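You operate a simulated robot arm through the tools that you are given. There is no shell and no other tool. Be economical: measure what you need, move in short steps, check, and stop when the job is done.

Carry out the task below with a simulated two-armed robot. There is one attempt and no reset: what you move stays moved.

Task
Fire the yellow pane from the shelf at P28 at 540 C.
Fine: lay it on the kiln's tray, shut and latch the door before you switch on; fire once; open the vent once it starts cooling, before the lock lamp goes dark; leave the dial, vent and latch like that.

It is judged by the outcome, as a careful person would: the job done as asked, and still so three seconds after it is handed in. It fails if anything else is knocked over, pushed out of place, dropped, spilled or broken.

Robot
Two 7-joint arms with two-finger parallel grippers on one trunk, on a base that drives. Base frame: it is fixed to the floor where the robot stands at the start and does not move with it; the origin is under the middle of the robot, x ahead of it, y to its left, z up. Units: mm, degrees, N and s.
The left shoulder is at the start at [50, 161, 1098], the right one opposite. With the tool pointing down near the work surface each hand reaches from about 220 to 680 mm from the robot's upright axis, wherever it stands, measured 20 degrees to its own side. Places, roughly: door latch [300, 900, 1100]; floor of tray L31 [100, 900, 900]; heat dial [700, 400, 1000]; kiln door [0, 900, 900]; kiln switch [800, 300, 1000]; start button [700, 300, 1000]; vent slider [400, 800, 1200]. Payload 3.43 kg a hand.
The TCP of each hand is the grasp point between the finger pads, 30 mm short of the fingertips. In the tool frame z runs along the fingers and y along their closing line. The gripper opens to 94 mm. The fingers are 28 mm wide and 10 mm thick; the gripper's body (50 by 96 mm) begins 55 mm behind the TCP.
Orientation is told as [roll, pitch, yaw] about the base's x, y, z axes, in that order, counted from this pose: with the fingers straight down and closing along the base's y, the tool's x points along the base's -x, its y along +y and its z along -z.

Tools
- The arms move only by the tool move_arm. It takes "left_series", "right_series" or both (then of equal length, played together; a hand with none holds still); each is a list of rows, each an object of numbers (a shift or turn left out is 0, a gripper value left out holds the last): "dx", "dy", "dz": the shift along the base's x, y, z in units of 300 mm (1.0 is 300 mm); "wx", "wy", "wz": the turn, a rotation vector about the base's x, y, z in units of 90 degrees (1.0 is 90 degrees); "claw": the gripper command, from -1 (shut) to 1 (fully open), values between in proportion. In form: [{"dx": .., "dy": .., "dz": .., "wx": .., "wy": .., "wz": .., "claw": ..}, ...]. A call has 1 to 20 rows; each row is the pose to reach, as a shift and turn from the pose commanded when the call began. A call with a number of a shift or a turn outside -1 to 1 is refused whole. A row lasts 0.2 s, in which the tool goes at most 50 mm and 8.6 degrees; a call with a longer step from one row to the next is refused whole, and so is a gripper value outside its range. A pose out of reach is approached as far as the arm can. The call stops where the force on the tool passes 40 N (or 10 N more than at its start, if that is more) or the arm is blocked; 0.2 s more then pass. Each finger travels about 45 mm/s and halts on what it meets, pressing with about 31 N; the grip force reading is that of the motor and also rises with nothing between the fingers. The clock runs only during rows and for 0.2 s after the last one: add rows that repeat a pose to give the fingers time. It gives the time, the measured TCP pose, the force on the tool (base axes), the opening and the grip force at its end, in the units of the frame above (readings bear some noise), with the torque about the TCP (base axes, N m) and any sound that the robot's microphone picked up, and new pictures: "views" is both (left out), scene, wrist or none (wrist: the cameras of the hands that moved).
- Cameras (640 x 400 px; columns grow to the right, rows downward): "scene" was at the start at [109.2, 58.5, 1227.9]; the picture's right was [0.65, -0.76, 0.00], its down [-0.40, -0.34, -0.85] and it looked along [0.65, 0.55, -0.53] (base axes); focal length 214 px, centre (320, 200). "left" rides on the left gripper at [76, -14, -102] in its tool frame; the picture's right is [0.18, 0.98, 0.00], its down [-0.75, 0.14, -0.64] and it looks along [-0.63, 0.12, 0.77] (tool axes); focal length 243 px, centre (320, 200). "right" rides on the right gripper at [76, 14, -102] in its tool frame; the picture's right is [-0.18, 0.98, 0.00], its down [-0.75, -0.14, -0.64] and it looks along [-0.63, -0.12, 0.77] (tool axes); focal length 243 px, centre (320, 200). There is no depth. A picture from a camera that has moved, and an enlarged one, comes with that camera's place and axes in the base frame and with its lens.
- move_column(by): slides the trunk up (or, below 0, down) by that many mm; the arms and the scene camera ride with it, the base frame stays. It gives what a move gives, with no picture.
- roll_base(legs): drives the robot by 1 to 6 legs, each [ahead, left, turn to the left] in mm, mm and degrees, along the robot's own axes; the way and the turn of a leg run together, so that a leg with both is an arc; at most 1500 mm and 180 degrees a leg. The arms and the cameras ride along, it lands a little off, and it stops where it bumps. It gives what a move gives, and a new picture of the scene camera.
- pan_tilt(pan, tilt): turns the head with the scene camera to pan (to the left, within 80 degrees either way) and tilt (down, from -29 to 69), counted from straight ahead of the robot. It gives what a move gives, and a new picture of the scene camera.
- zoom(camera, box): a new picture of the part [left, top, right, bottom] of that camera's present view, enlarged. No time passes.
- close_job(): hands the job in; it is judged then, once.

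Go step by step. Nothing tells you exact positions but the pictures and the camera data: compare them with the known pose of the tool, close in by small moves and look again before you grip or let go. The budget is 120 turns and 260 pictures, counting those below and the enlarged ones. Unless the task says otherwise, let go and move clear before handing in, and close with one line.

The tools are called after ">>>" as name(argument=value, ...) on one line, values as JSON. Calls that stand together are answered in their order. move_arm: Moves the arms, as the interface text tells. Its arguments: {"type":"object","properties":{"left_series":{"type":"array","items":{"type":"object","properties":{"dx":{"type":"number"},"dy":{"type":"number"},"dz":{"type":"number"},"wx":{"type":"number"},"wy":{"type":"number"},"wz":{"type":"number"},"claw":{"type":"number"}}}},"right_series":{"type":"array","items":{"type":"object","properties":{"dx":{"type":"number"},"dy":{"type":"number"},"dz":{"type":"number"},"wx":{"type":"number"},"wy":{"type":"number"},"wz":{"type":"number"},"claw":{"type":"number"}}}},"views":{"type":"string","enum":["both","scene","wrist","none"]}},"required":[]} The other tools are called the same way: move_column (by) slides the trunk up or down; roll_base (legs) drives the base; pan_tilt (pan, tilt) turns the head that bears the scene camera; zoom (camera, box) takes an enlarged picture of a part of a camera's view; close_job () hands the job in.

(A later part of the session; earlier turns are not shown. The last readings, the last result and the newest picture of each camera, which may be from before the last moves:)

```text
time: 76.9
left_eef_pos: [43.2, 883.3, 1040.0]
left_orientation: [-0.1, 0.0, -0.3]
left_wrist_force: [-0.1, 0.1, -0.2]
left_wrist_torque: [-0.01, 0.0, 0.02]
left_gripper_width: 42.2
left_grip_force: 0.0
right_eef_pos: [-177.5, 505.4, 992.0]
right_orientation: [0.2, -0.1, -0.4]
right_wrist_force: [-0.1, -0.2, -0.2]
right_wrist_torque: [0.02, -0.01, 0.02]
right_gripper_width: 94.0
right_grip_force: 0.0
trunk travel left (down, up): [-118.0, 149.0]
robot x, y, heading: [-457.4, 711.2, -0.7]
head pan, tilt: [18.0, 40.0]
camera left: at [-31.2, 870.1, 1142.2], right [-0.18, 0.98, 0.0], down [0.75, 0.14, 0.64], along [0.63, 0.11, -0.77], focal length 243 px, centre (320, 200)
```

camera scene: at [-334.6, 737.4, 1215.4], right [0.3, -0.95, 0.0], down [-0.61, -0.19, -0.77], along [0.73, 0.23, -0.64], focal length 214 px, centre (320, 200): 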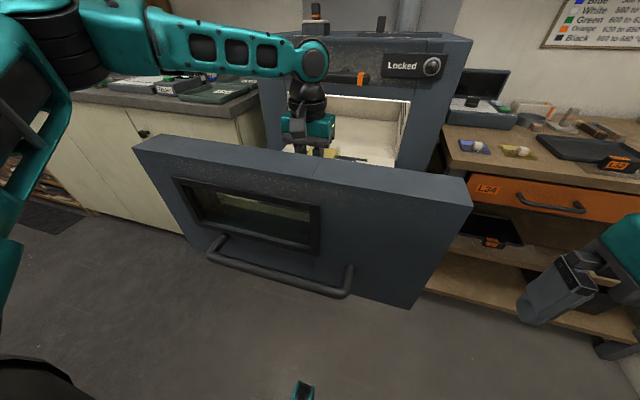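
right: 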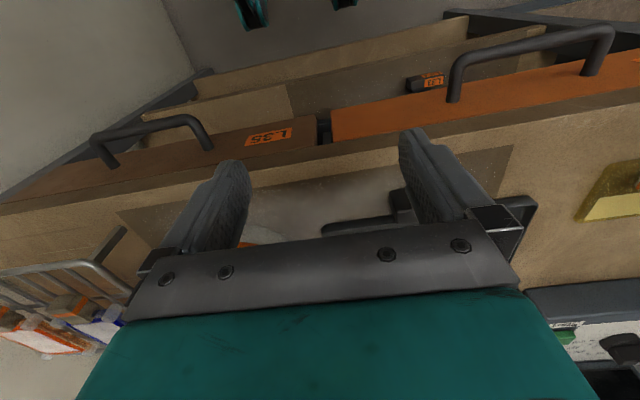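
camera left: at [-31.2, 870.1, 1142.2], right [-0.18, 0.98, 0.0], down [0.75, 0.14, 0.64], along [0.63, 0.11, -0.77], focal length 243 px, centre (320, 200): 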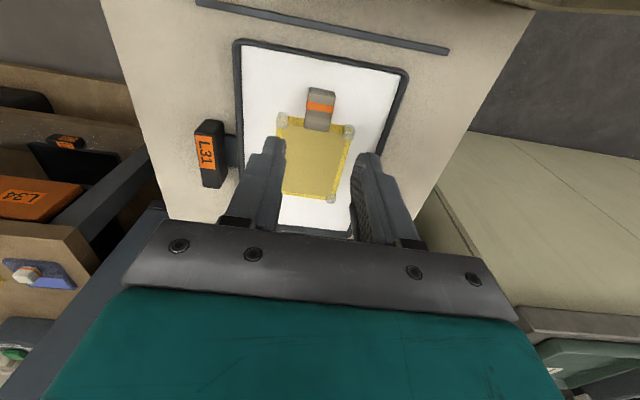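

The yellow pane lies flat on tray L31. Now I withdraw the hand over the panel and come down in front of it to push it shut.

>>> move_arm(left_series=[{"dz": 0.15, "claw": -1}, {"dz": 0.3}, {"dz": 0.45}, {"dz": 0.6}, {"dz": 0.7}, {"dz": 0.7, "dx": -0.15}, {"dz": 0.7, "dx": -0.3}, {"dz": 0.7, "dx": -0.45}, {"dz": 0.7, "dx": -0.6}, {"dz": 0.7, "dx": -0.75}, {"dz": 0.7, "dx": -0.82}, {"dz": 0.7, "dx": -0.82}], views="both")

```text
time: 79.5
left_eef_pos: [-203.2, 884.6, 1248.7]
left_orientation: [-0.1, 0.0, -0.3]
left_wrist_force: [-0.5, 0.1, -1.6]
left_wrist_torque: [-0.01, 0.02, 0.0]
left_gripper_width: 0.0
left_grip_force: 30.8
left hand out of reach, approached as far as the arm can: row 2, 3, 4, 5, 6, 7
right_eef_pos: [-178.1, 504.9, 991.2]
right_orientation: [0.2, -0.1, -0.3]
right_wrist_force: [0.3, 0.1, -0.1]
right_wrist_torque: [0.0, -0.01, -0.02]
right_gripper_width: 94.1
right_grip_force: 0.0
trunk travel left (down, up): [-118.0, 149.0]
robot x, y, heading: [-453.0, 712.6, -0.2]
head pan, tilt: [18.0, 40.0]
camera scene: at [-334.6, 737.4, 1207.9], right [0.3, -0.95, 0.0], down [-0.61, -0.19, -0.77], along [0.73, 0.23, -0.64], focal length 214 px, centre (320, 200)
camera left: at [-277.4, 871.1, 1351.3], right [-0.18, 0.98, 0.0], down [0.75, 0.14, 0.64], along [0.63, 0.11, -0.77], focal length 243 px, centre (320, 200)
```

scene: 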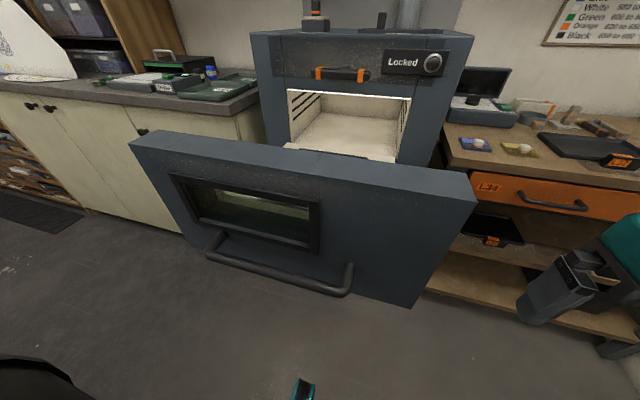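
left: 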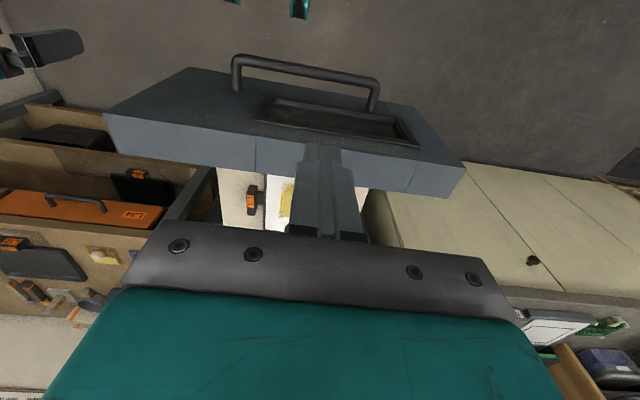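

Lowering the closed hand in front of the panel at y≈880, tips at z≈970.

>>> move_arm(left_series=[{"dz": -0.15}, {"dz": -0.3}, {"dz": -0.45}, {"dz": -0.6}, {"dz": -0.75}, {"dz": -0.83}, {"dz": -0.83}], views="both")

```text
time: 81.1
left_eef_pos: [-201.7, 884.8, 1000.2]
left_orientation: [-0.1, 0.0, -0.4]
left_wrist_force: [0.8, -0.2, -0.2]
left_wrist_torque: [0.01, 0.01, 0.0]
left_gripper_width: 0.1
left_grip_force: 31.4
right_eef_pos: [-178.5, 505.1, 992.3]
right_orientation: [0.2, 0.0, -0.3]
right_wrist_force: [0.6, 0.6, -0.2]
right_wrist_torque: [0.0, 0.0, 0.02]
right_gripper_width: 93.8
right_grip_force: 0.1
trunk travel left (down, up): [-118.0, 149.0]
robot x, y, heading: [-458.1, 712.6, -0.4]
head pan, tilt: [18.0, 40.0]
camera scene: at [-334.7, 737.4, 1207.9], right [0.3, -0.95, 0.0], down [-0.61, -0.19, -0.77], along [0.73, 0.23, -0.64], focal length 214 px, centre (320, 200)
camera left: at [-276.8, 870.7, 1102.3], right [-0.18, 0.98, 0.0], down [0.75, 0.14, 0.64], along [0.63, 0.11, -0.77], focal length 243 px, centre (320, 200)
```

scene: 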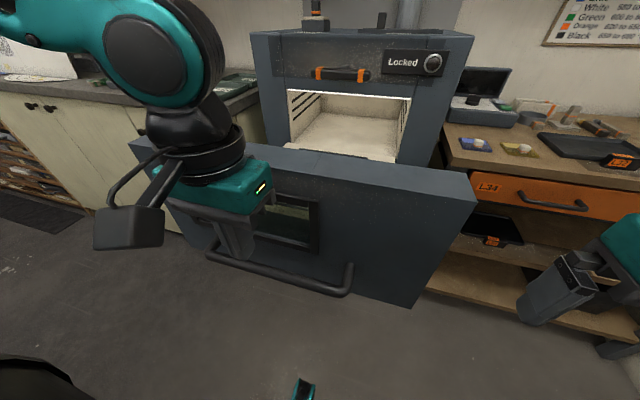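
left: 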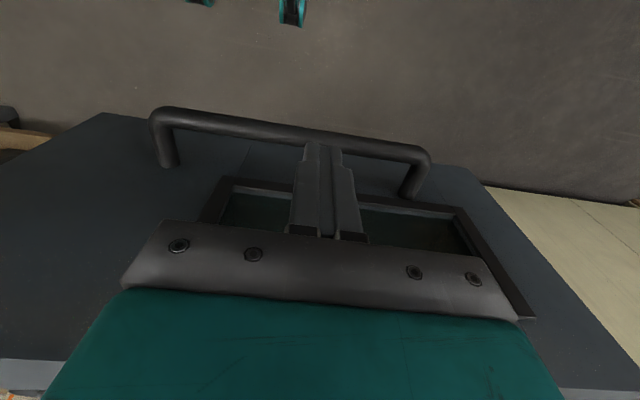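

Pushing slowly forward.

>>> move_arm(left_series=[{"dx": 0.07}, {"dx": 0.14}, {"dx": 0.2}, {"dx": 0.26}, {"dx": 0.32}, {"dx": 0.32}], views="scene")

```text
time: 82.5
left_eef_pos: [-106.1, 883.8, 1000.0]
left_orientation: [-0.1, -0.1, -0.4]
left_wrist_force: [-0.7, -0.7, 1.4]
left_wrist_torque: [0.04, 0.02, 0.04]
left_gripper_width: 0.0
left_grip_force: 31.6
right_eef_pos: [-178.2, 505.0, 992.6]
right_orientation: [0.2, -0.1, -0.5]
right_wrist_force: [0.7, -0.5, -0.9]
right_wrist_torque: [0.02, 0.05, 0.01]
right_gripper_width: 94.0
right_grip_force: 0.1
trunk travel left (down, up): [-118.0, 149.0]
robot x, y, heading: [-455.3, 712.5, -0.2]
head pan, tilt: [18.0, 40.0]
camera scene: at [-334.8, 737.4, 1207.9], right [0.3, -0.95, 0.0], down [-0.61, -0.19, -0.77], along [0.73, 0.23, -0.64], focal length 214 px, centre (320, 200)
```

scene: 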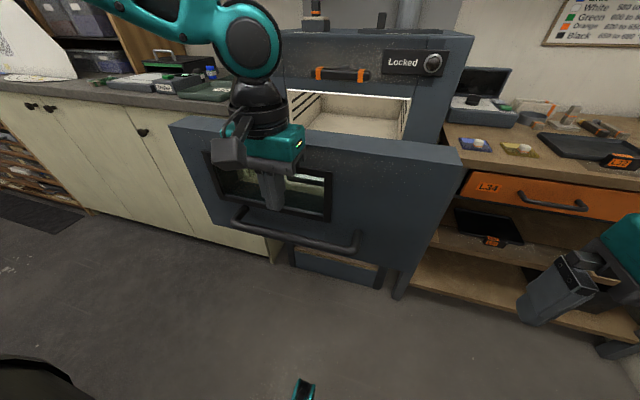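

It slides easily. Continue pushing.

>>> move_arm(left_series=[{"dx": 0.07}, {"dx": 0.14}, {"dx": 0.21}, {"dx": 0.28}, {"dx": 0.35}, {"dx": 0.42}, {"dx": 0.49}, {"dx": 0.56}, {"dx": 0.62}, {"dx": 0.62}], views="scene")

```text
time: 84.7
left_eef_pos: [66.0, 895.7, 1000.1]
left_orientation: [-0.1, -0.1, -0.4]
left_wrist_force: [-3.1, -1.6, 0.6]
left_wrist_torque: [0.09, -0.23, 0.01]
left_gripper_width: 0.1
left_grip_force: 31.0
left hand out of reach, approached as far as the arm can: row 8, 9, 10
right_eef_pos: [-178.2, 505.7, 992.3]
right_orientation: [0.1, -0.1, -0.4]
right_wrist_force: [0.8, 0.1, 0.0]
right_wrist_torque: [0.0, -0.02, 0.0]
right_gripper_width: 93.9
right_grip_force: 0.0
trunk travel left (down, up): [-118.0, 149.0]
robot x, y, heading: [-458.6, 711.5, -0.6]
head pan, tilt: [18.0, 40.0]
camera scene: at [-335.0, 737.3, 1208.0], right [0.3, -0.95, 0.0], down [-0.61, -0.19, -0.77], along [0.73, 0.23, -0.64], focal length 214 px, centre (320, 200)
```

scene: 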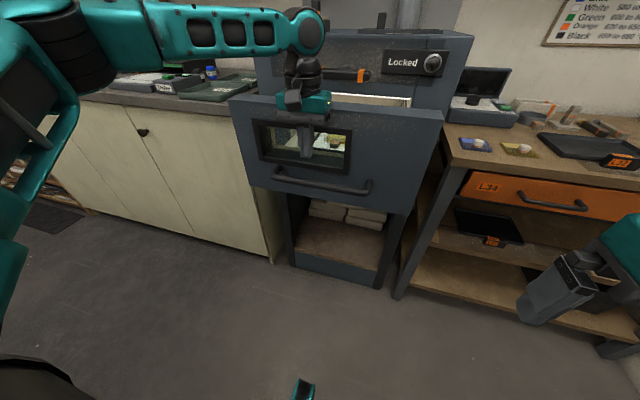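

Out of arm's reach; pull the hand back, drive forward 200, and push the rest.

>>> move_arm(left_series=[{"dx": -0.15}, {"dx": -0.3}, {"dx": -0.45}, {"dx": -0.6}, {"dx": -0.72}, {"dx": -0.72}], views="none")

>>> roll_base(legs=[[200, 0, 0.4]])

```text
time: 86.1
left_eef_pos: [-151.2, 896.5, 1000.2]
left_orientation: [0.0, 0.0, -0.3]
left_wrist_force: [0.0, 0.3, 0.3]
left_wrist_torque: [-0.02, 0.01, -0.01]
left_gripper_width: 0.2
left_grip_force: 30.8
right_eef_pos: [-177.6, 505.0, 992.7]
right_orientation: [0.3, 0.0, -0.4]
right_wrist_force: [0.7, -0.2, -0.2]
right_wrist_torque: [0.04, 0.04, 0.03]
right_gripper_width: 94.1
right_grip_force: 0.1
trunk travel left (down, up): [-118.0, 149.0]
robot x, y, heading: [-455.5, 709.6, -0.3]
head pan, tilt: [18.0, 40.0]
```

```text
time: 87.7
left_eef_pos: [49.9, 897.9, 998.5]
left_orientation: [-0.2, 0.0, 0.1]
left_wrist_force: [-0.3, -0.7, -0.2]
left_wrist_torque: [0.0, 0.01, 0.03]
left_gripper_width: 0.0
left_grip_force: 31.1
right_eef_pos: [23.5, 506.7, 992.4]
right_orientation: [0.2, 0.0, -0.1]
right_wrist_force: [0.6, 0.1, -1.4]
right_wrist_torque: [0.01, 0.02, -0.02]
right_gripper_width: 94.1
right_grip_force: 0.1
trunk travel left (down, up): [-118.0, 149.0]
robot x, y, heading: [-260.2, 707.3, 0.0]
head pan, tilt: [18.0, 40.0]
camera scene: at [-134.3, 737.5, 1207.8], right [0.31, -0.95, 0.0], down [-0.61, -0.2, -0.77], along [0.73, 0.24, -0.64], focal length 214 px, centre (320, 200)
```

scene: 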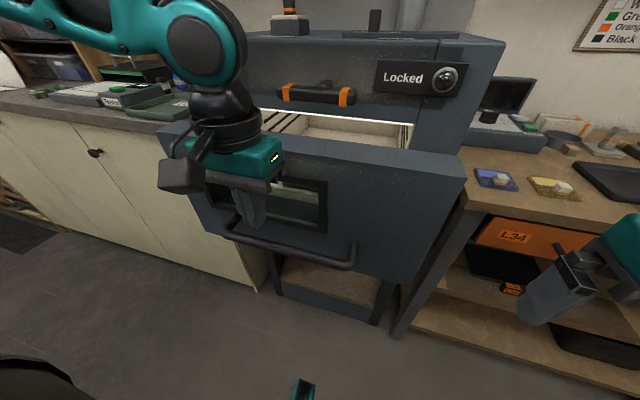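

The panel is ~180 mm from shut; upright hand might hit the latch above, so I'll back off a bit and turn the left hand to point forward.

>>> roll_base(legs=[[-120, 0, 0]])

>>> move_arm(left_series=[{"wy": -0.09}, {"wy": -0.18, "dx": 0.05}, {"wy": -0.27, "dx": 0.1}, {"wy": -0.36, "dx": 0.15}, {"wy": -0.45, "dx": 0.2}, {"wy": -0.54, "dx": 0.2, "dy": -0.05}, {"wy": -0.63, "dx": 0.2, "dy": -0.1}, {"wy": -0.72, "dx": 0.2, "dy": -0.2}, {"wy": -0.81, "dx": 0.2, "dy": -0.3}, {"wy": -0.9, "dx": 0.2, "dy": -0.37}, {"wy": -1, "dx": 0.2, "dy": -0.37}, {"wy": -1, "dx": 0.2, "dy": -0.37}], views="both")

```text
time: 88.9
left_eef_pos: [-71.2, 898.0, 1000.2]
left_orientation: [-0.2, 0.1, 0.1]
left_wrist_force: [0.1, -0.5, 0.7]
left_wrist_torque: [-0.04, -0.01, 0.02]
left_gripper_width: 0.3
left_grip_force: 30.7
right_eef_pos: [-94.8, 507.7, 991.9]
right_orientation: [0.3, -0.1, 0.0]
right_wrist_force: [0.4, -0.7, 0.9]
right_wrist_torque: [0.02, -0.01, 0.01]
right_gripper_width: 93.9
right_grip_force: 0.0
trunk travel left (down, up): [-118.0, 149.0]
robot x, y, heading: [-377.3, 710.9, -0.2]
head pan, tilt: [18.0, 40.0]
camera scene: at [-254.5, 737.5, 1208.0], right [0.31, -0.95, 0.0], down [-0.61, -0.2, -0.77], along [0.73, 0.24, -0.64], focal length 214 px, centre (320, 200)
```

scene: 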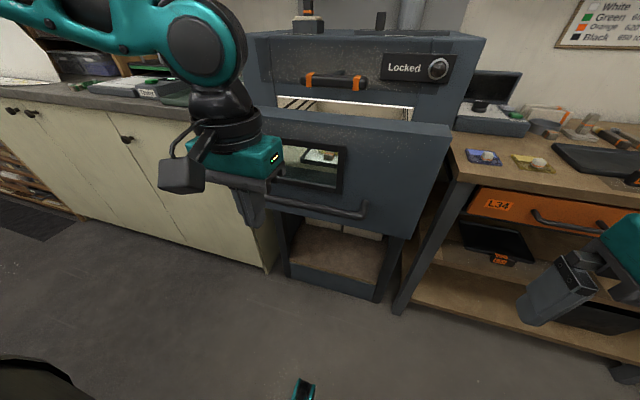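

```text
refused: row 11 steps farther than a row can; nothing moved
```

>>> move_arm(left_series=[{"wy": -0.09}, {"wy": -0.18, "dx": 0.05}, {"wy": -0.27, "dx": 0.1}, {"wy": -0.36, "dx": 0.15}, {"wy": -0.45, "dx": 0.2}, {"wy": -0.54, "dx": 0.2, "dy": -0.05}, {"wy": -0.63, "dx": 0.2, "dy": -0.1}, {"wy": -0.72, "dx": 0.2, "dy": -0.2}, {"wy": -0.81, "dx": 0.2, "dy": -0.3}, {"wy": -0.9, "dx": 0.2, "dy": -0.37}, {"wy": -0.99, "dx": 0.2, "dy": -0.37}, {"wy": -1, "dx": 0.2, "dy": -0.37}], views="both")

```text
time: 91.5
left_eef_pos: [58.5, 838.3, 1037.3]
left_orientation: [-10.2, -89.5, 10.0]
left_wrist_force: [0.5, -0.9, 0.7]
left_wrist_torque: [-0.04, -0.02, 0.0]
left_gripper_width: 0.2
left_grip_force: 31.5
left hand out of reach, approached as far as the arm can: row 4, 5, 6, 7, 8, 9, 10, 11, 12
right_eef_pos: [-94.4, 506.6, 991.5]
right_orientation: [0.3, -0.1, 0.0]
right_wrist_force: [-0.7, -0.7, 0.6]
right_wrist_torque: [-0.01, 0.0, 0.0]
right_gripper_width: 93.7
right_grip_force: 0.0
trunk travel left (down, up): [-118.0, 149.0]
robot x, y, heading: [-377.4, 712.2, -0.2]
head pan, tilt: [18.0, 40.0]
camera scene: at [-254.1, 737.6, 1207.9], right [0.31, -0.95, 0.0], down [-0.61, -0.2, -0.77], along [0.73, 0.24, -0.64], focal length 214 px, centre (320, 200)
camera left: at [-42.2, 824.3, 962.4], right [0.0, 0.98, -0.19], down [-0.64, 0.14, 0.76], along [0.77, 0.12, 0.62], focal length 243 px, centre (320, 200)
```

scene: 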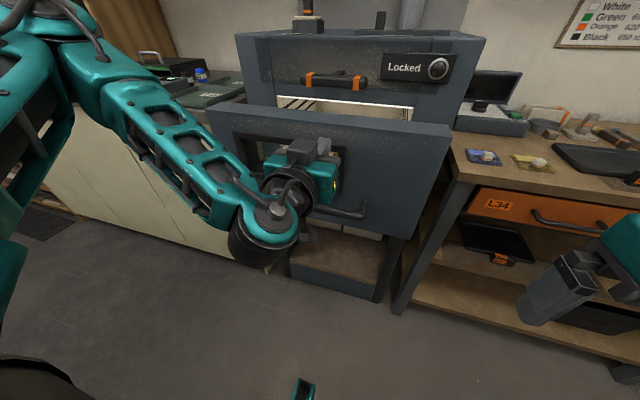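
left: 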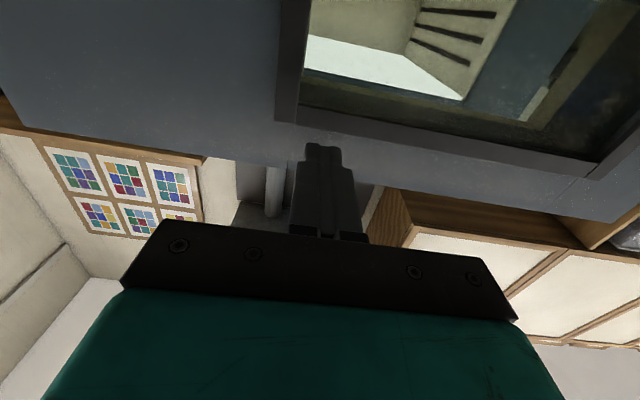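

Fingers now point forward, tips near the panel just above the window frame. I'll push by driving the base forward.

>>> roll_base(legs=[[110, 0, 0.2]])

>>> zoom(camera="left", box=[0, 0, 640, 400])

```text
time: 92.7
left_eef_pos: [168.0, 840.9, 1037.4]
left_orientation: [-5.2, -89.4, 5.2]
left_wrist_force: [0.6, -0.7, 0.1]
left_wrist_torque: [0.01, 0.03, -0.02]
left_gripper_width: 0.5
left_grip_force: 30.7
right_eef_pos: [15.7, 508.2, 991.1]
right_orientation: [0.2, 0.0, 0.4]
right_wrist_force: [0.9, 0.0, 0.1]
right_wrist_torque: [0.0, 0.02, -0.02]
right_gripper_width: 94.0
right_grip_force: 0.0
trunk travel left (down, up): [-118.0, 149.0]
robot x, y, heading: [-269.0, 712.5, 0.3]
head pan, tilt: [18.0, 40.0]
camera scene: at [-143.9, 738.3, 1207.8], right [0.31, -0.95, 0.0], down [-0.61, -0.2, -0.77], along [0.73, 0.24, -0.64], focal length 214 px, centre (320, 200)
```

scene: 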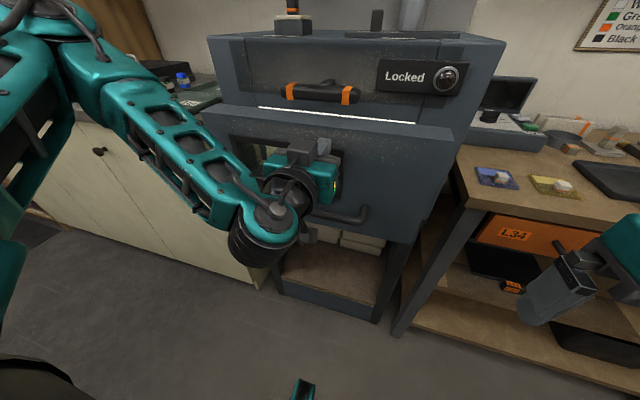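

```text
1.00 times, centred on (320, 200) of left
camera zoom: at [67.4, 825.9, 962.0], right [0.0, 0.98, -0.19], down [-0.63, 0.14, 0.76], along [0.77, 0.12, 0.62], focal length 243 px, centre (320, 200)
```

zoom: 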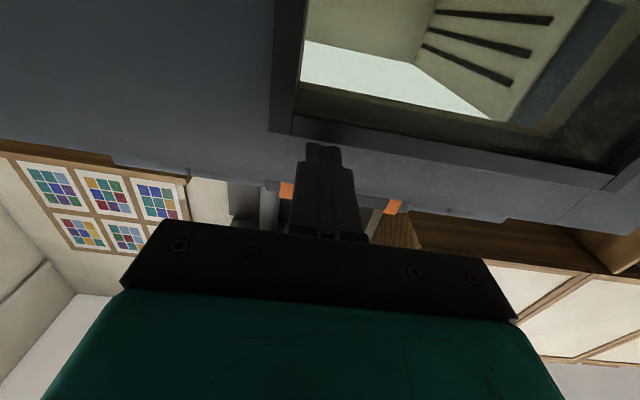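

Nearly shut. Drive a little more in small steps.

>>> roll_base(legs=[[35, 0, 0]])

>>> zoom(camera="scene", box=[190, 50, 510, 250])

```text
time: 93.5
left_eef_pos: [203.7, 840.1, 1036.0]
left_orientation: [-4.6, -89.3, 4.7]
left_wrist_force: [0.5, 0.5, 0.2]
left_wrist_torque: [-0.02, 0.0, 0.0]
left_gripper_width: 0.0
left_grip_force: 31.0
right_eef_pos: [51.9, 506.5, 992.3]
right_orientation: [0.2, -0.1, 0.3]
right_wrist_force: [-0.7, 0.6, -0.7]
right_wrist_torque: [0.01, 0.0, 0.01]
right_gripper_width: 94.2
right_grip_force: 0.0
trunk travel left (down, up): [-118.0, 149.0]
robot x, y, heading: [-231.6, 710.0, 0.4]
head pan, tilt: [18.0, 40.0]
camera scene: at [-108.3, 738.3, 1207.8], right [0.31, -0.95, 0.0], down [-0.61, -0.2, -0.77], along [0.73, 0.24, -0.64], focal length 214 px, centre (320, 200)
```

scene: 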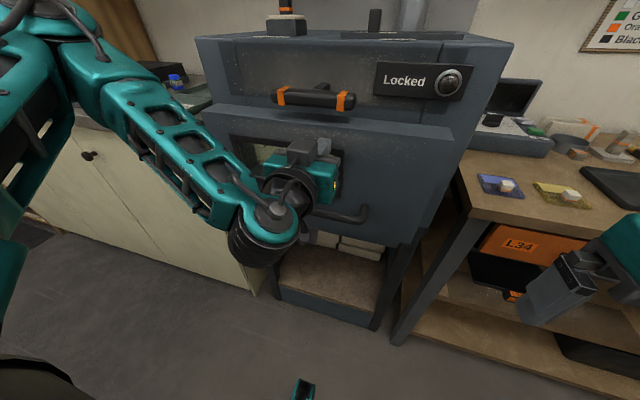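

```text
2.00 times, centred on (350, 150) of scene
camera zoom: at [-108.3, 738.3, 1207.8], right [0.31, -0.95, 0.0], down [-0.61, -0.2, -0.77], along [0.73, 0.24, -0.64], focal length 429 px, centre (260, 300)
```

zoom: 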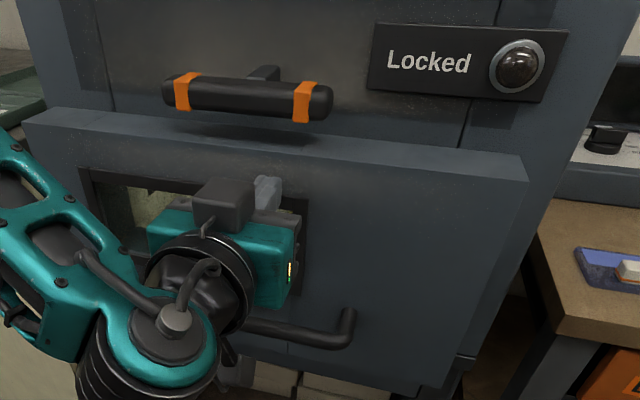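

Looks almost closed; push a bit more, watching the force.

>>> roll_base(legs=[[15, 0, 0]])

>>> zoom(camera="scene", box=[240, 60, 480, 210])

```text
time: 94.3
left_eef_pos: [219.5, 841.9, 1036.1]
left_orientation: [-4.4, -89.4, 4.5]
left_wrist_force: [0.5, -0.3, -0.3]
left_wrist_torque: [0.02, 0.02, 0.03]
left_gripper_width: 0.0
left_grip_force: 30.4
right_eef_pos: [66.0, 507.8, 992.3]
right_orientation: [0.2, 0.0, 0.3]
right_wrist_force: [-0.1, 0.2, 0.1]
right_wrist_torque: [-0.01, 0.0, -0.02]
right_gripper_width: 93.9
right_grip_force: 0.1
trunk travel left (down, up): [-118.0, 149.0]
robot x, y, heading: [-219.0, 711.1, 0.4]
head pan, tilt: [18.0, 40.0]
camera scene: at [-93.7, 738.4, 1207.8], right [0.31, -0.95, 0.0], down [-0.61, -0.2, -0.77], along [0.73, 0.24, -0.64], focal length 214 px, centre (320, 200)
```

scene: 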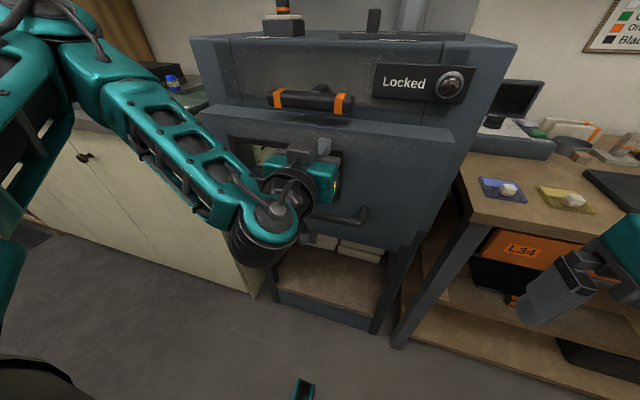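

```text
2.67 times, centred on (360, 135) of scene
camera zoom: at [-93.7, 738.4, 1207.8], right [0.31, -0.95, 0.0], down [-0.61, -0.2, -0.77], along [0.73, 0.24, -0.64], focal length 572 px, centre (213, 373)
```

zoom: 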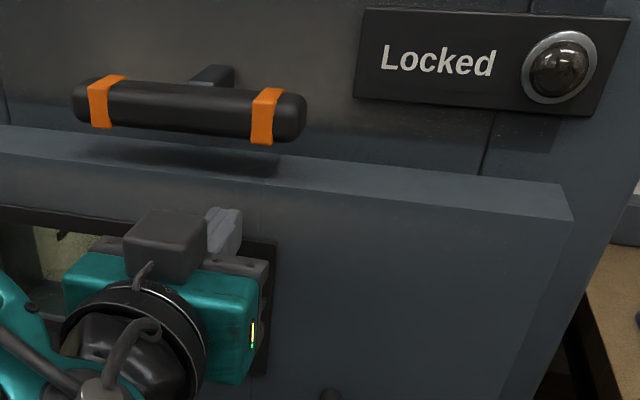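

>>> roll_base(legs=[[15, 0, 0]])

>>> zoom(camera="scene", box=[240, 60, 480, 210])

```text
time: 95.1
left_eef_pos: [233.6, 840.5, 1036.6]
left_orientation: [-3.7, -89.4, 3.7]
left_wrist_force: [0.6, -0.6, -0.9]
left_wrist_torque: [-0.02, 0.0, -0.06]
left_gripper_width: 0.0
left_grip_force: 31.3
right_eef_pos: [80.4, 508.9, 992.0]
right_orientation: [0.3, 0.0, 0.3]
right_wrist_force: [0.0, -0.9, -0.6]
right_wrist_torque: [-0.01, 0.02, -0.02]
right_gripper_width: 94.0
right_grip_force: 0.1
trunk travel left (down, up): [-118.0, 149.0]
robot x, y, heading: [-200.7, 706.8, 0.3]
head pan, tilt: [18.0, 40.0]
camera scene: at [-78.8, 738.5, 1207.8], right [0.31, -0.95, 0.0], down [-0.61, -0.2, -0.77], along [0.73, 0.24, -0.64], focal length 214 px, centre (320, 200)
```

scene: 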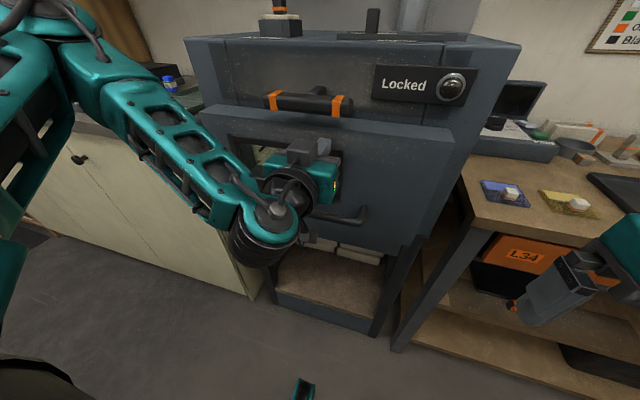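

```text
2.67 times, centred on (360, 135) of scene
camera zoom: at [-78.8, 738.5, 1207.8], right [0.31, -0.95, 0.0], down [-0.61, -0.2, -0.77], along [0.73, 0.24, -0.64], focal length 572 px, centre (213, 373)
```

zoom: 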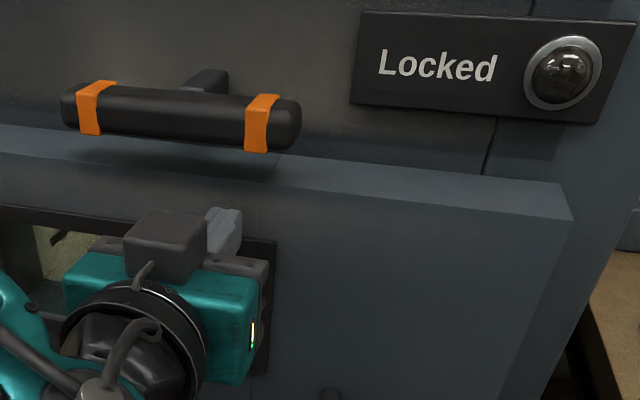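

>>> roll_base(legs=[[20, 0, 0]])

>>> zoom(camera="scene", box=[240, 60, 480, 210])

```text
time: 95.9
left_eef_pos: [254.0, 839.7, 1037.0]
left_orientation: [-3.3, -89.3, 3.5]
left_wrist_force: [-0.5, 0.5, 0.4]
left_wrist_torque: [-0.01, 0.0, 0.04]
left_gripper_width: 0.0
left_grip_force: 31.0
right_eef_pos: [100.4, 508.8, 992.9]
right_orientation: [0.2, 0.0, 0.3]
right_wrist_force: [0.0, -0.1, 0.3]
right_wrist_torque: [-0.03, 0.02, 0.01]
right_gripper_width: 94.1
right_grip_force: 0.1
trunk travel left (down, up): [-118.0, 149.0]
robot x, y, heading: [-179.6, 713.4, 0.3]
head pan, tilt: [18.0, 40.0]
camera scene: at [-59.3, 738.6, 1207.9], right [0.31, -0.95, 0.0], down [-0.61, -0.2, -0.77], along [0.73, 0.24, -0.64], focal length 214 px, centre (320, 200)
```

scene: 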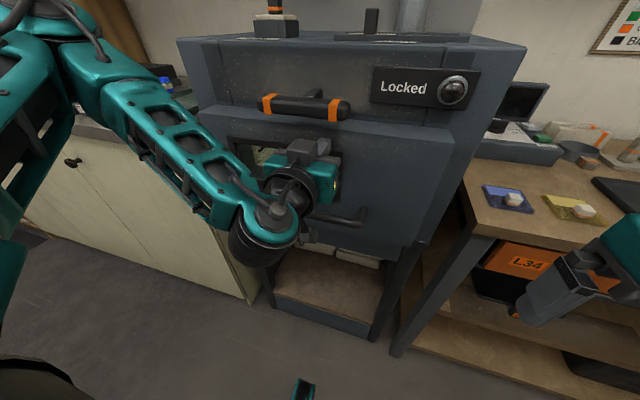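

```text
2.67 times, centred on (360, 135) of scene
camera zoom: at [-59.3, 738.6, 1207.9], right [0.31, -0.95, 0.0], down [-0.61, -0.2, -0.77], along [0.73, 0.24, -0.64], focal length 572 px, centre (213, 373)
```

zoom: 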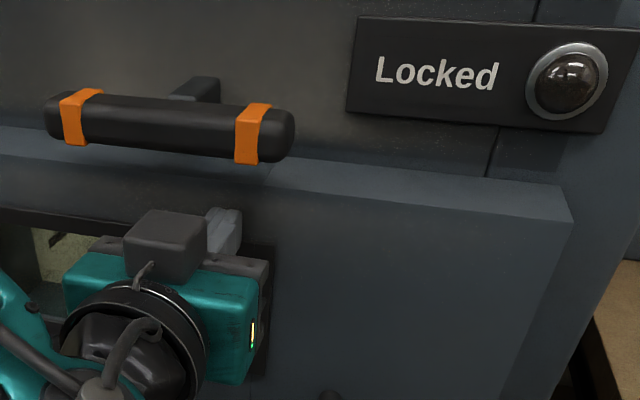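

>>> roll_base(legs=[[25, 0, 0]])

>>> zoom(camera="scene", box=[240, 60, 480, 210])

```text
time: 96.7
left_eef_pos: [255.0, 840.1, 1037.4]
left_orientation: [-6.7, -89.3, 6.4]
left_wrist_force: [-17.7, 3.8, 3.4]
left_wrist_torque: [-0.02, -0.34, 0.22]
left_gripper_width: 0.0
left_grip_force: 30.6
right_eef_pos: [106.2, 508.8, 993.5]
right_orientation: [0.2, -0.1, 0.4]
right_wrist_force: [0.3, -0.1, -0.4]
right_wrist_torque: [0.02, -0.01, 0.01]
right_gripper_width: 94.0
right_grip_force: 0.0
trunk travel left (down, up): [-118.0, 149.0]
robot x, y, heading: [-173.3, 715.1, 0.2]
head pan, tilt: [18.0, 40.0]
stopped in leg 1: the force on the tool passed its limit (the readings are from after the stop); the commanded pose is now the measured one
camera scene: at [-53.8, 739.3, 1208.2], right [0.31, -0.95, 0.0], down [-0.61, -0.2, -0.77], along [0.73, 0.24, -0.64], focal length 214 px, centre (320, 200)
```

scene: 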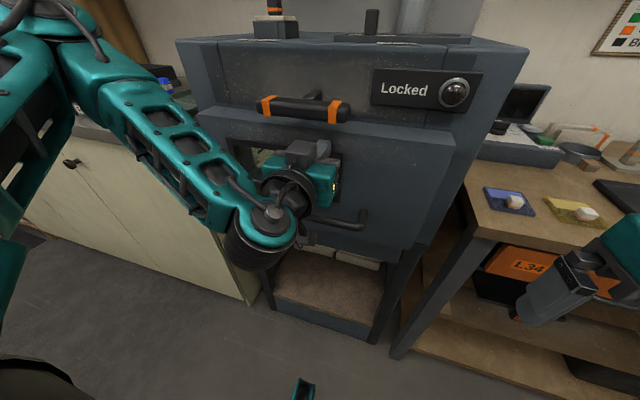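

```text
2.67 times, centred on (360, 135) of scene
camera zoom: at [-53.8, 739.3, 1208.2], right [0.31, -0.95, 0.0], down [-0.61, -0.2, -0.77], along [0.73, 0.24, -0.64], focal length 572 px, centre (213, 373)
```

zoom: 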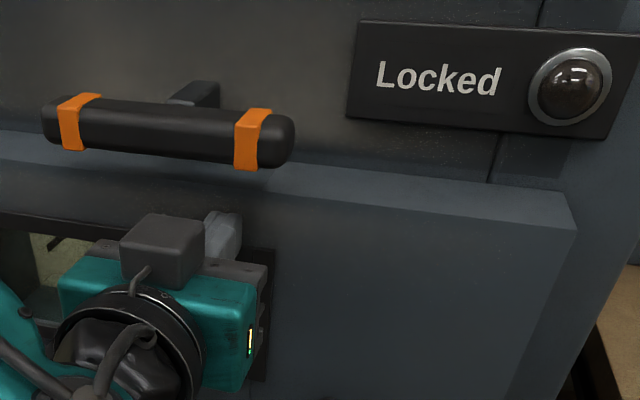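

The door is firmly shut (force stop at x≈285). Backing off to study the latch, lamp and vent.

>>> roll_base(legs=[[-200, 0, 0]])

>>> move_column(by=120)

>>> pan_tilt(pan=20, tilt=25)

>>> zoom(camera="scene", box=[220, 90, 460, 240])

```text
time: 98.3
left_eef_pos: [57.5, 838.3, 1035.8]
left_orientation: [-2.0, -89.1, 1.6]
left_wrist_force: [-0.5, -0.1, 0.2]
left_wrist_torque: [-0.01, -0.03, -0.01]
left_gripper_width: 0.0
left_grip_force: 31.0
right_eef_pos: [-92.5, 508.9, 992.9]
right_orientation: [0.2, 0.1, 0.4]
right_wrist_force: [0.9, 0.3, -0.6]
right_wrist_torque: [0.0, -0.03, 0.0]
right_gripper_width: 94.0
right_grip_force: 0.1
trunk travel left (down, up): [-118.0, 149.0]
robot x, y, heading: [-371.8, 709.7, 0.1]
head pan, tilt: [18.0, 40.0]
camera scene: at [-251.5, 737.8, 1208.0], right [0.31, -0.95, 0.0], down [-0.61, -0.2, -0.77], along [0.73, 0.24, -0.64], focal length 214 px, centre (320, 200)
```

scene: 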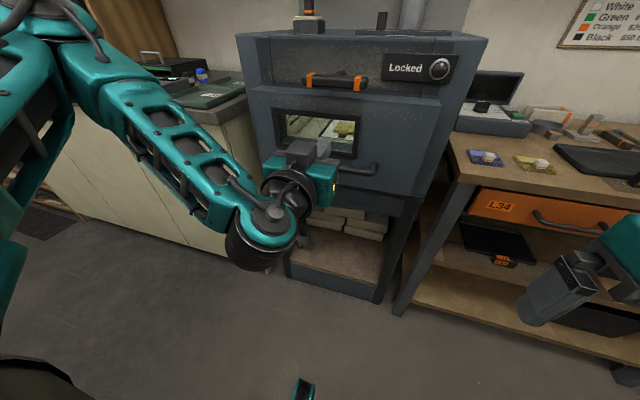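

```text
time: 99.8
left_eef_pos: [58.3, 839.7, 1155.0]
left_orientation: [-1.8, -88.9, 1.4]
left_wrist_force: [-0.1, -0.2, -0.1]
left_wrist_torque: [0.01, 0.02, 0.06]
left_gripper_width: 0.3
left_grip_force: 31.2
right_eef_pos: [-92.1, 508.5, 1113.5]
right_orientation: [0.2, 0.0, 0.3]
right_wrist_force: [0.1, -0.5, 0.0]
right_wrist_torque: [0.02, 0.02, -0.04]
right_gripper_width: 93.6
right_grip_force: 0.0
trunk travel left (down, up): [-238.0, 29.0]
robot x, y, heading: [-372.9, 709.1, 0.3]
head pan, tilt: [18.0, 40.0]
```

```text
time: 100.5
left_eef_pos: [58.8, 838.5, 1155.6]
left_orientation: [-1.8, -89.0, 1.5]
left_wrist_force: [-0.7, 0.3, 0.6]
left_wrist_torque: [0.0, -0.02, 0.03]
left_gripper_width: 0.2
left_grip_force: 30.8
right_eef_pos: [-91.6, 507.9, 1113.5]
right_orientation: [0.2, -0.1, 0.3]
right_wrist_force: [0.2, 0.1, 0.6]
right_wrist_torque: [-0.02, 0.03, -0.01]
right_gripper_width: 93.7
right_grip_force: 0.2
trunk travel left (down, up): [-238.0, 29.0]
robot x, y, heading: [-374.7, 710.5, 0.2]
head pan, tilt: [20.0, 25.0]
camera scene: at [-245.4, 743.0, 1351.2], right [0.35, -0.94, 0.0], down [-0.4, -0.15, -0.91], along [0.85, 0.31, -0.42], focal length 214 px, centre (320, 200)
```

scene: 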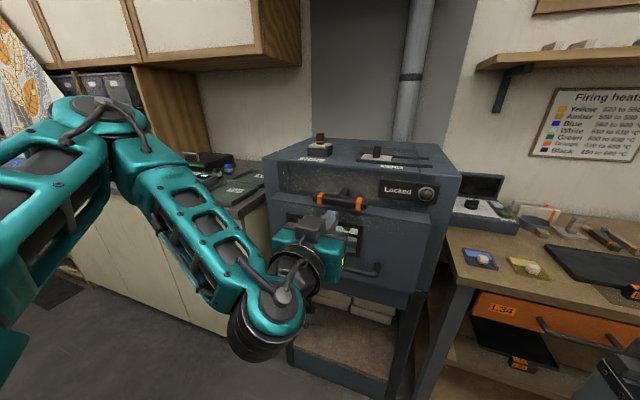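

```text
2.67 times, centred on (340, 165) of scene
camera zoom: at [-245.4, 743.0, 1351.2], right [0.35, -0.94, 0.0], down [-0.4, -0.15, -0.91], along [0.85, 0.31, -0.42], focal length 572 px, centre (267, 293)
```

zoom: 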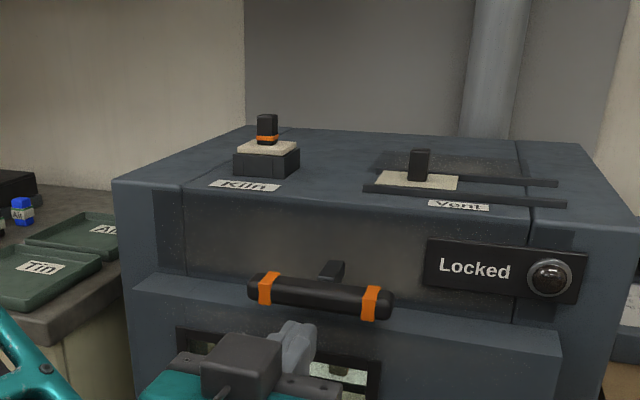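

The latch is a bar at about (270, 873, 1103), horizontal, pivoting at its middle in front of the lintel; turned upright its lower half blocks the panel. I'll roll the left hand 90° to grip it, then roll back.

>>> move_arm(left_series=[{"wx": 0.09, "claw": 0.2}, {"wx": 0.18}, {"wx": 0.27}, {"wx": 0.36}, {"wx": 0.45}, {"wx": 0.54}, {"wx": 0.63}, {"wx": 0.72}, {"wx": 0.81}, {"wx": 0.9}, {"wx": 0.99}, {"wx": 1}], views="both")

```text
time: 103.1
left_eef_pos: [60.6, 843.0, 1157.3]
left_orientation: [89.6, 0.1, -89.1]
left_wrist_force: [-0.4, -0.1, -1.0]
left_wrist_torque: [0.0, 0.04, -0.04]
left_gripper_width: 56.4
left_grip_force: 0.1
left hand out of reach, approached as far as the arm can: row 1, 2, 3, 4, 5, 6, 7, 8, 9, 10, 11, 12
right_eef_pos: [-90.2, 506.1, 1111.1]
right_orientation: [0.3, 0.0, 0.3]
right_wrist_force: [0.2, 0.6, -0.7]
right_wrist_torque: [0.03, 0.01, -0.04]
right_gripper_width: 94.1
right_grip_force: 0.0
trunk travel left (down, up): [-238.0, 29.0]
robot x, y, heading: [-371.7, 711.0, 0.4]
head pan, tilt: [20.0, 25.0]
camera scene: at [-245.4, 743.0, 1351.2], right [0.35, -0.94, 0.0], down [-0.4, -0.15, -0.91], along [0.85, 0.31, -0.42], focal length 214 px, centre (320, 200)
camera left: at [-40.2, 917.1, 1144.7], right [0.0, 0.18, 0.98], down [-0.63, -0.76, 0.14], along [0.78, -0.62, 0.11], focal length 243 px, centre (320, 200)
```

scene: 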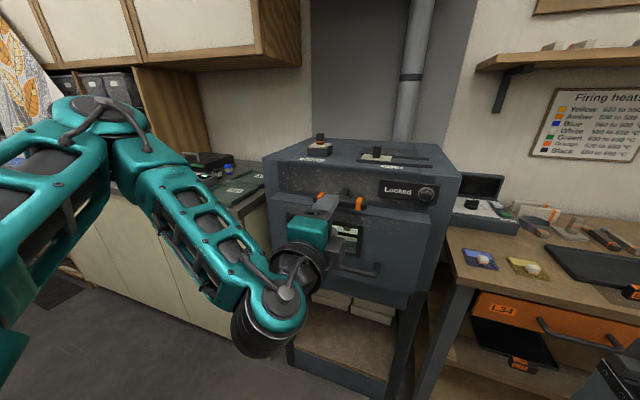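
left: 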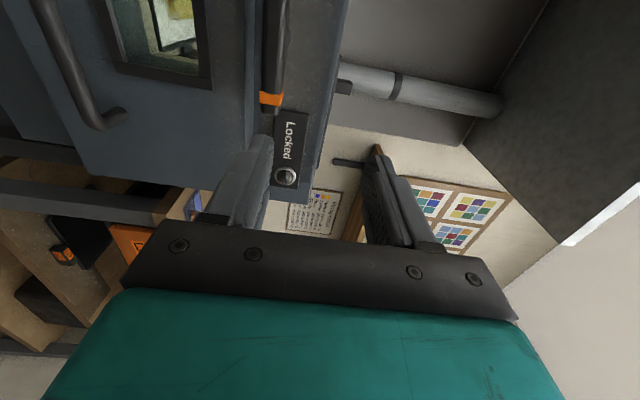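

Good orientation. Now align with the trunk and base: down 54, left 31, forward 130, then check.

>>> move_column(by=-54)

>>> roll_base(legs=[[0, 31, -0.3], [130, 0, 0]])

>>> zoom(camera="left", box=[0, 0, 640, 400])

>>> zoom(camera="scene", box=[220, 90, 460, 240])

```text
time: 104.1
left_eef_pos: [62.3, 843.2, 1103.3]
left_orientation: [89.6, 0.1, -89.1]
left_wrist_force: [0.8, 0.1, -0.2]
left_wrist_torque: [0.0, 0.02, 0.0]
left_gripper_width: 56.5
left_grip_force: 0.1
right_eef_pos: [-91.5, 508.5, 1058.7]
right_orientation: [0.2, 0.0, 0.3]
right_wrist_force: [0.6, -0.8, 0.0]
right_wrist_torque: [-0.04, -0.02, -0.03]
right_gripper_width: 93.9
right_grip_force: 0.0
trunk travel left (down, up): [-184.0, 83.0]
robot x, y, heading: [-375.1, 711.6, 0.1]
head pan, tilt: [20.0, 25.0]
```

```text
time: 105.8
left_eef_pos: [193.0, 869.4, 1103.8]
left_orientation: [89.5, 0.0, -89.5]
left_wrist_force: [-0.2, 0.9, -0.5]
left_wrist_torque: [-0.01, 0.02, 0.0]
left_gripper_width: 56.4
left_grip_force: 0.1
right_eef_pos: [38.3, 536.2, 1057.1]
right_orientation: [0.2, 0.1, 0.0]
right_wrist_force: [0.6, -0.5, 0.9]
right_wrist_torque: [-0.01, -0.04, -0.02]
right_gripper_width: 93.8
right_grip_force: 0.0
trunk travel left (down, up): [-184.0, 83.0]
robot x, y, heading: [-241.1, 744.3, -0.4]
head pan, tilt: [20.0, 25.0]
camera scene: at [-114.4, 772.7, 1297.1], right [0.34, -0.94, 0.0], down [-0.4, -0.14, -0.91], along [0.85, 0.31, -0.42], focal length 214 px, centre (320, 200)
```

scene: 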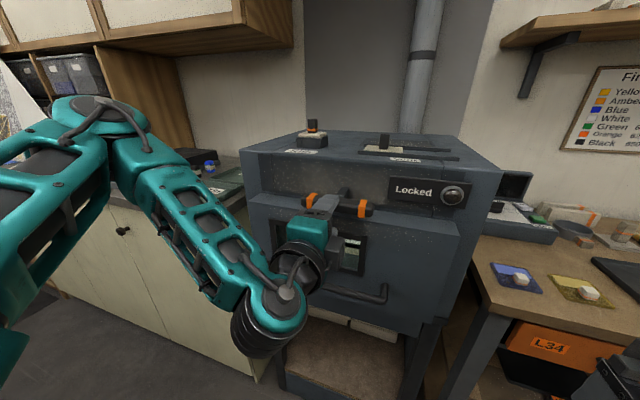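

```text
1.00 times, centred on (320, 200) of left
camera zoom: at [91.6, 945.7, 1090.2], right [0.01, 0.18, 0.98], down [-0.63, -0.76, 0.15], along [0.77, -0.62, 0.11], focal length 243 px, centre (320, 200)
```

zoom: 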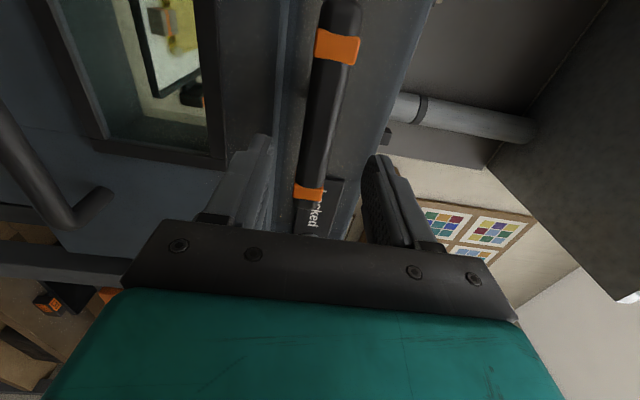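

```text
2.67 times, centred on (340, 165) of scene
camera zoom: at [-114.4, 772.7, 1297.1], right [0.34, -0.94, 0.0], down [-0.4, -0.14, -0.91], along [0.85, 0.31, -0.42], focal length 572 px, centre (267, 293)
```

zoom: 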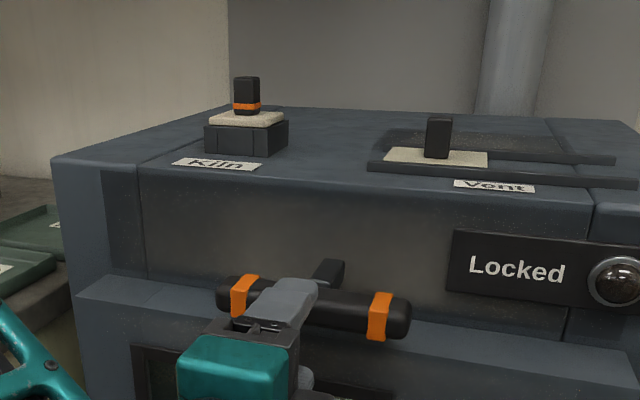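

Finger gap is aligned with the bar in height. Driving the last ~58 mm with a 5 mm shift left.

>>> roll_base(legs=[[58, 5, 0.3]])

>>> zoom(camera="left", box=[120, 0, 520, 250])

>>> zoom(camera="scene", box=[240, 150, 440, 275])

```text
time: 106.8
left_eef_pos: [250.1, 876.6, 1103.8]
left_orientation: [89.6, 0.0, -89.1]
left_wrist_force: [0.5, 0.5, -0.1]
left_wrist_torque: [0.0, 0.0, 0.01]
left_gripper_width: 56.4
left_grip_force: 0.0
right_eef_pos: [96.7, 543.0, 1057.7]
right_orientation: [0.2, 0.0, 0.3]
right_wrist_force: [0.2, 0.1, -0.6]
right_wrist_torque: [-0.02, 0.05, -0.05]
right_gripper_width: 94.1
right_grip_force: 0.0
trunk travel left (down, up): [-184.0, 83.0]
robot x, y, heading: [-185.9, 747.9, 0.1]
head pan, tilt: [20.0, 25.0]
camera scene: at [-56.9, 778.6, 1297.1], right [0.35, -0.94, 0.0], down [-0.4, -0.15, -0.91], along [0.85, 0.31, -0.42], focal length 214 px, centre (320, 200)
```

scene: 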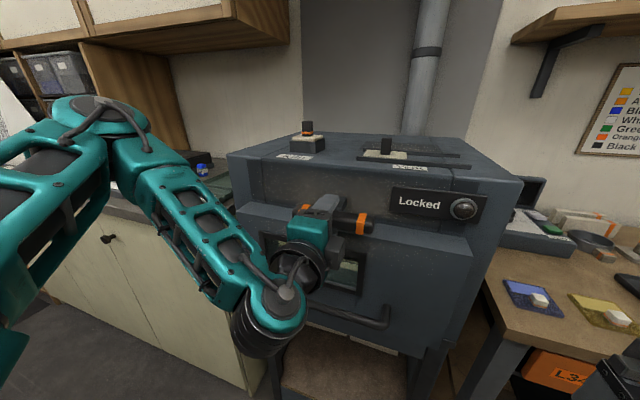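

```text
1.60 times, centred on (320, 125) of left
camera zoom: at [148.2, 952.6, 1090.3], right [0.0, 0.18, 0.98], down [-0.63, -0.76, 0.15], along [0.78, -0.62, 0.11], focal length 388 px, centre (320, 320)
```

zoom: 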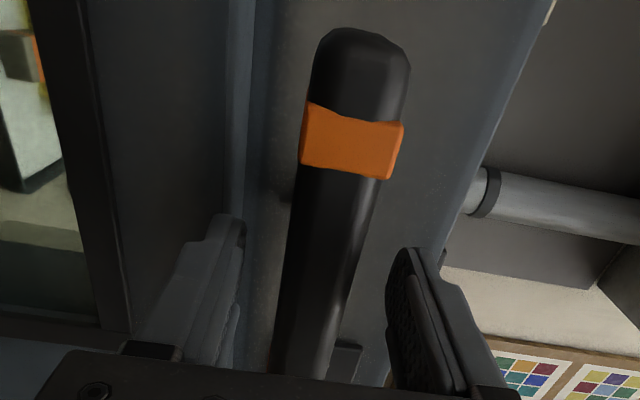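

```text
3.20 times, centred on (340, 212) of scene
camera zoom: at [-56.9, 778.6, 1297.1], right [0.35, -0.94, 0.0], down [-0.4, -0.15, -0.91], along [0.85, 0.31, -0.42], focal length 686 px, centre (256, 160)
```

zoom: 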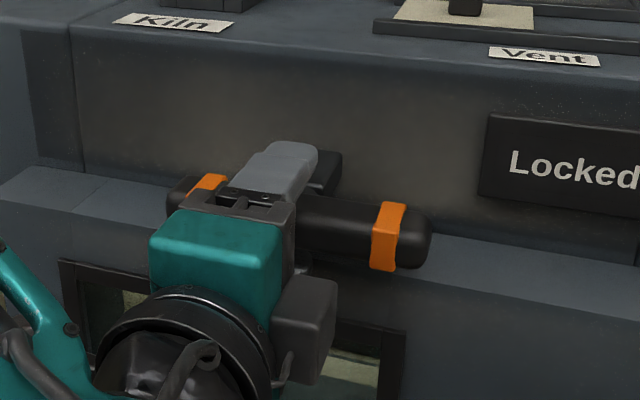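

Fingers straddle the bar near its pivot. Closing.

>>> move_arm(left_series=[{"claw": -1}, {"claw": -1}, {"claw": -1}, {"claw": -1}], views="none")

>>> move_arm(left_series=[{"wx": -0.08}, {"wx": -0.16}, {"wx": -0.24}, {"wx": -0.32}, {"wx": -0.32}], views="both")

```text
time: 107.8
left_eef_pos: [249.5, 878.1, 1103.9]
left_orientation: [89.4, 0.1, -89.2]
left_wrist_force: [-4.1, -2.7, -16.7]
left_wrist_torque: [-0.07, -0.02, 0.19]
left_gripper_width: 28.5
left_grip_force: 44.8
right_eef_pos: [95.9, 542.6, 1058.3]
right_orientation: [0.2, 0.2, 0.3]
right_wrist_force: [-1.1, -0.1, 0.3]
right_wrist_torque: [-0.01, -0.02, -0.02]
right_gripper_width: 94.0
right_grip_force: 0.2
trunk travel left (down, up): [-184.0, 83.0]
robot x, y, heading: [-185.4, 748.9, 0.2]
head pan, tilt: [20.0, 25.0]
```

```text
time: 109.0
left_eef_pos: [249.7, 876.6, 1100.6]
left_orientation: [88.5, -28.7, -88.8]
left_wrist_force: [-12.3, -3.5, -33.4]
left_wrist_torque: [0.13, -0.6, -0.95]
left_gripper_width: 28.5
left_grip_force: 45.2
right_eef_pos: [97.1, 544.5, 1056.6]
right_orientation: [0.3, 0.0, 0.4]
right_wrist_force: [-0.5, 0.0, -0.5]
right_wrist_torque: [-0.01, -0.01, 0.02]
right_gripper_width: 94.1
right_grip_force: 0.1
trunk travel left (down, up): [-184.0, 83.0]
robot x, y, heading: [-187.2, 745.3, 0.2]
head pan, tilt: [20.0, 25.0]
camera scene: at [-56.9, 778.7, 1297.0], right [0.35, -0.94, 0.0], down [-0.4, -0.15, -0.91], along [0.85, 0.31, -0.42], focal length 214 px, centre (320, 200)
camera left: at [147.5, 936.6, 1053.9], right [0.01, 0.63, 0.77], down [-0.62, -0.6, 0.5], along [0.78, -0.49, 0.39], focal length 243 px, centre (320, 200)
```

scene: 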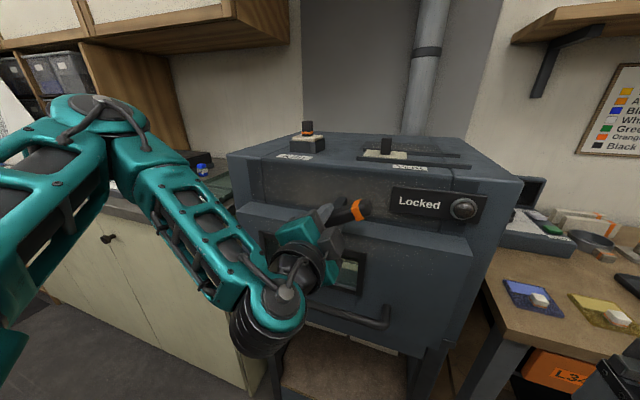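
left: 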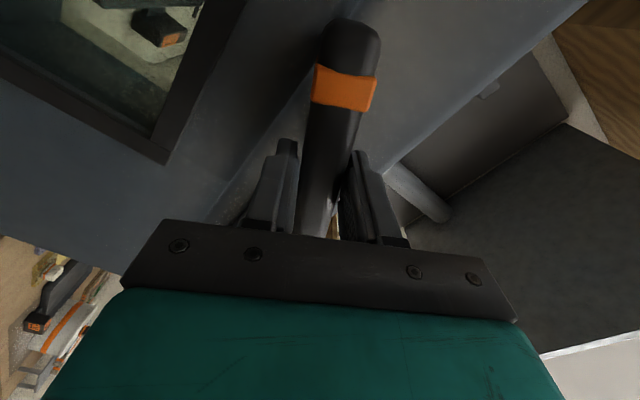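

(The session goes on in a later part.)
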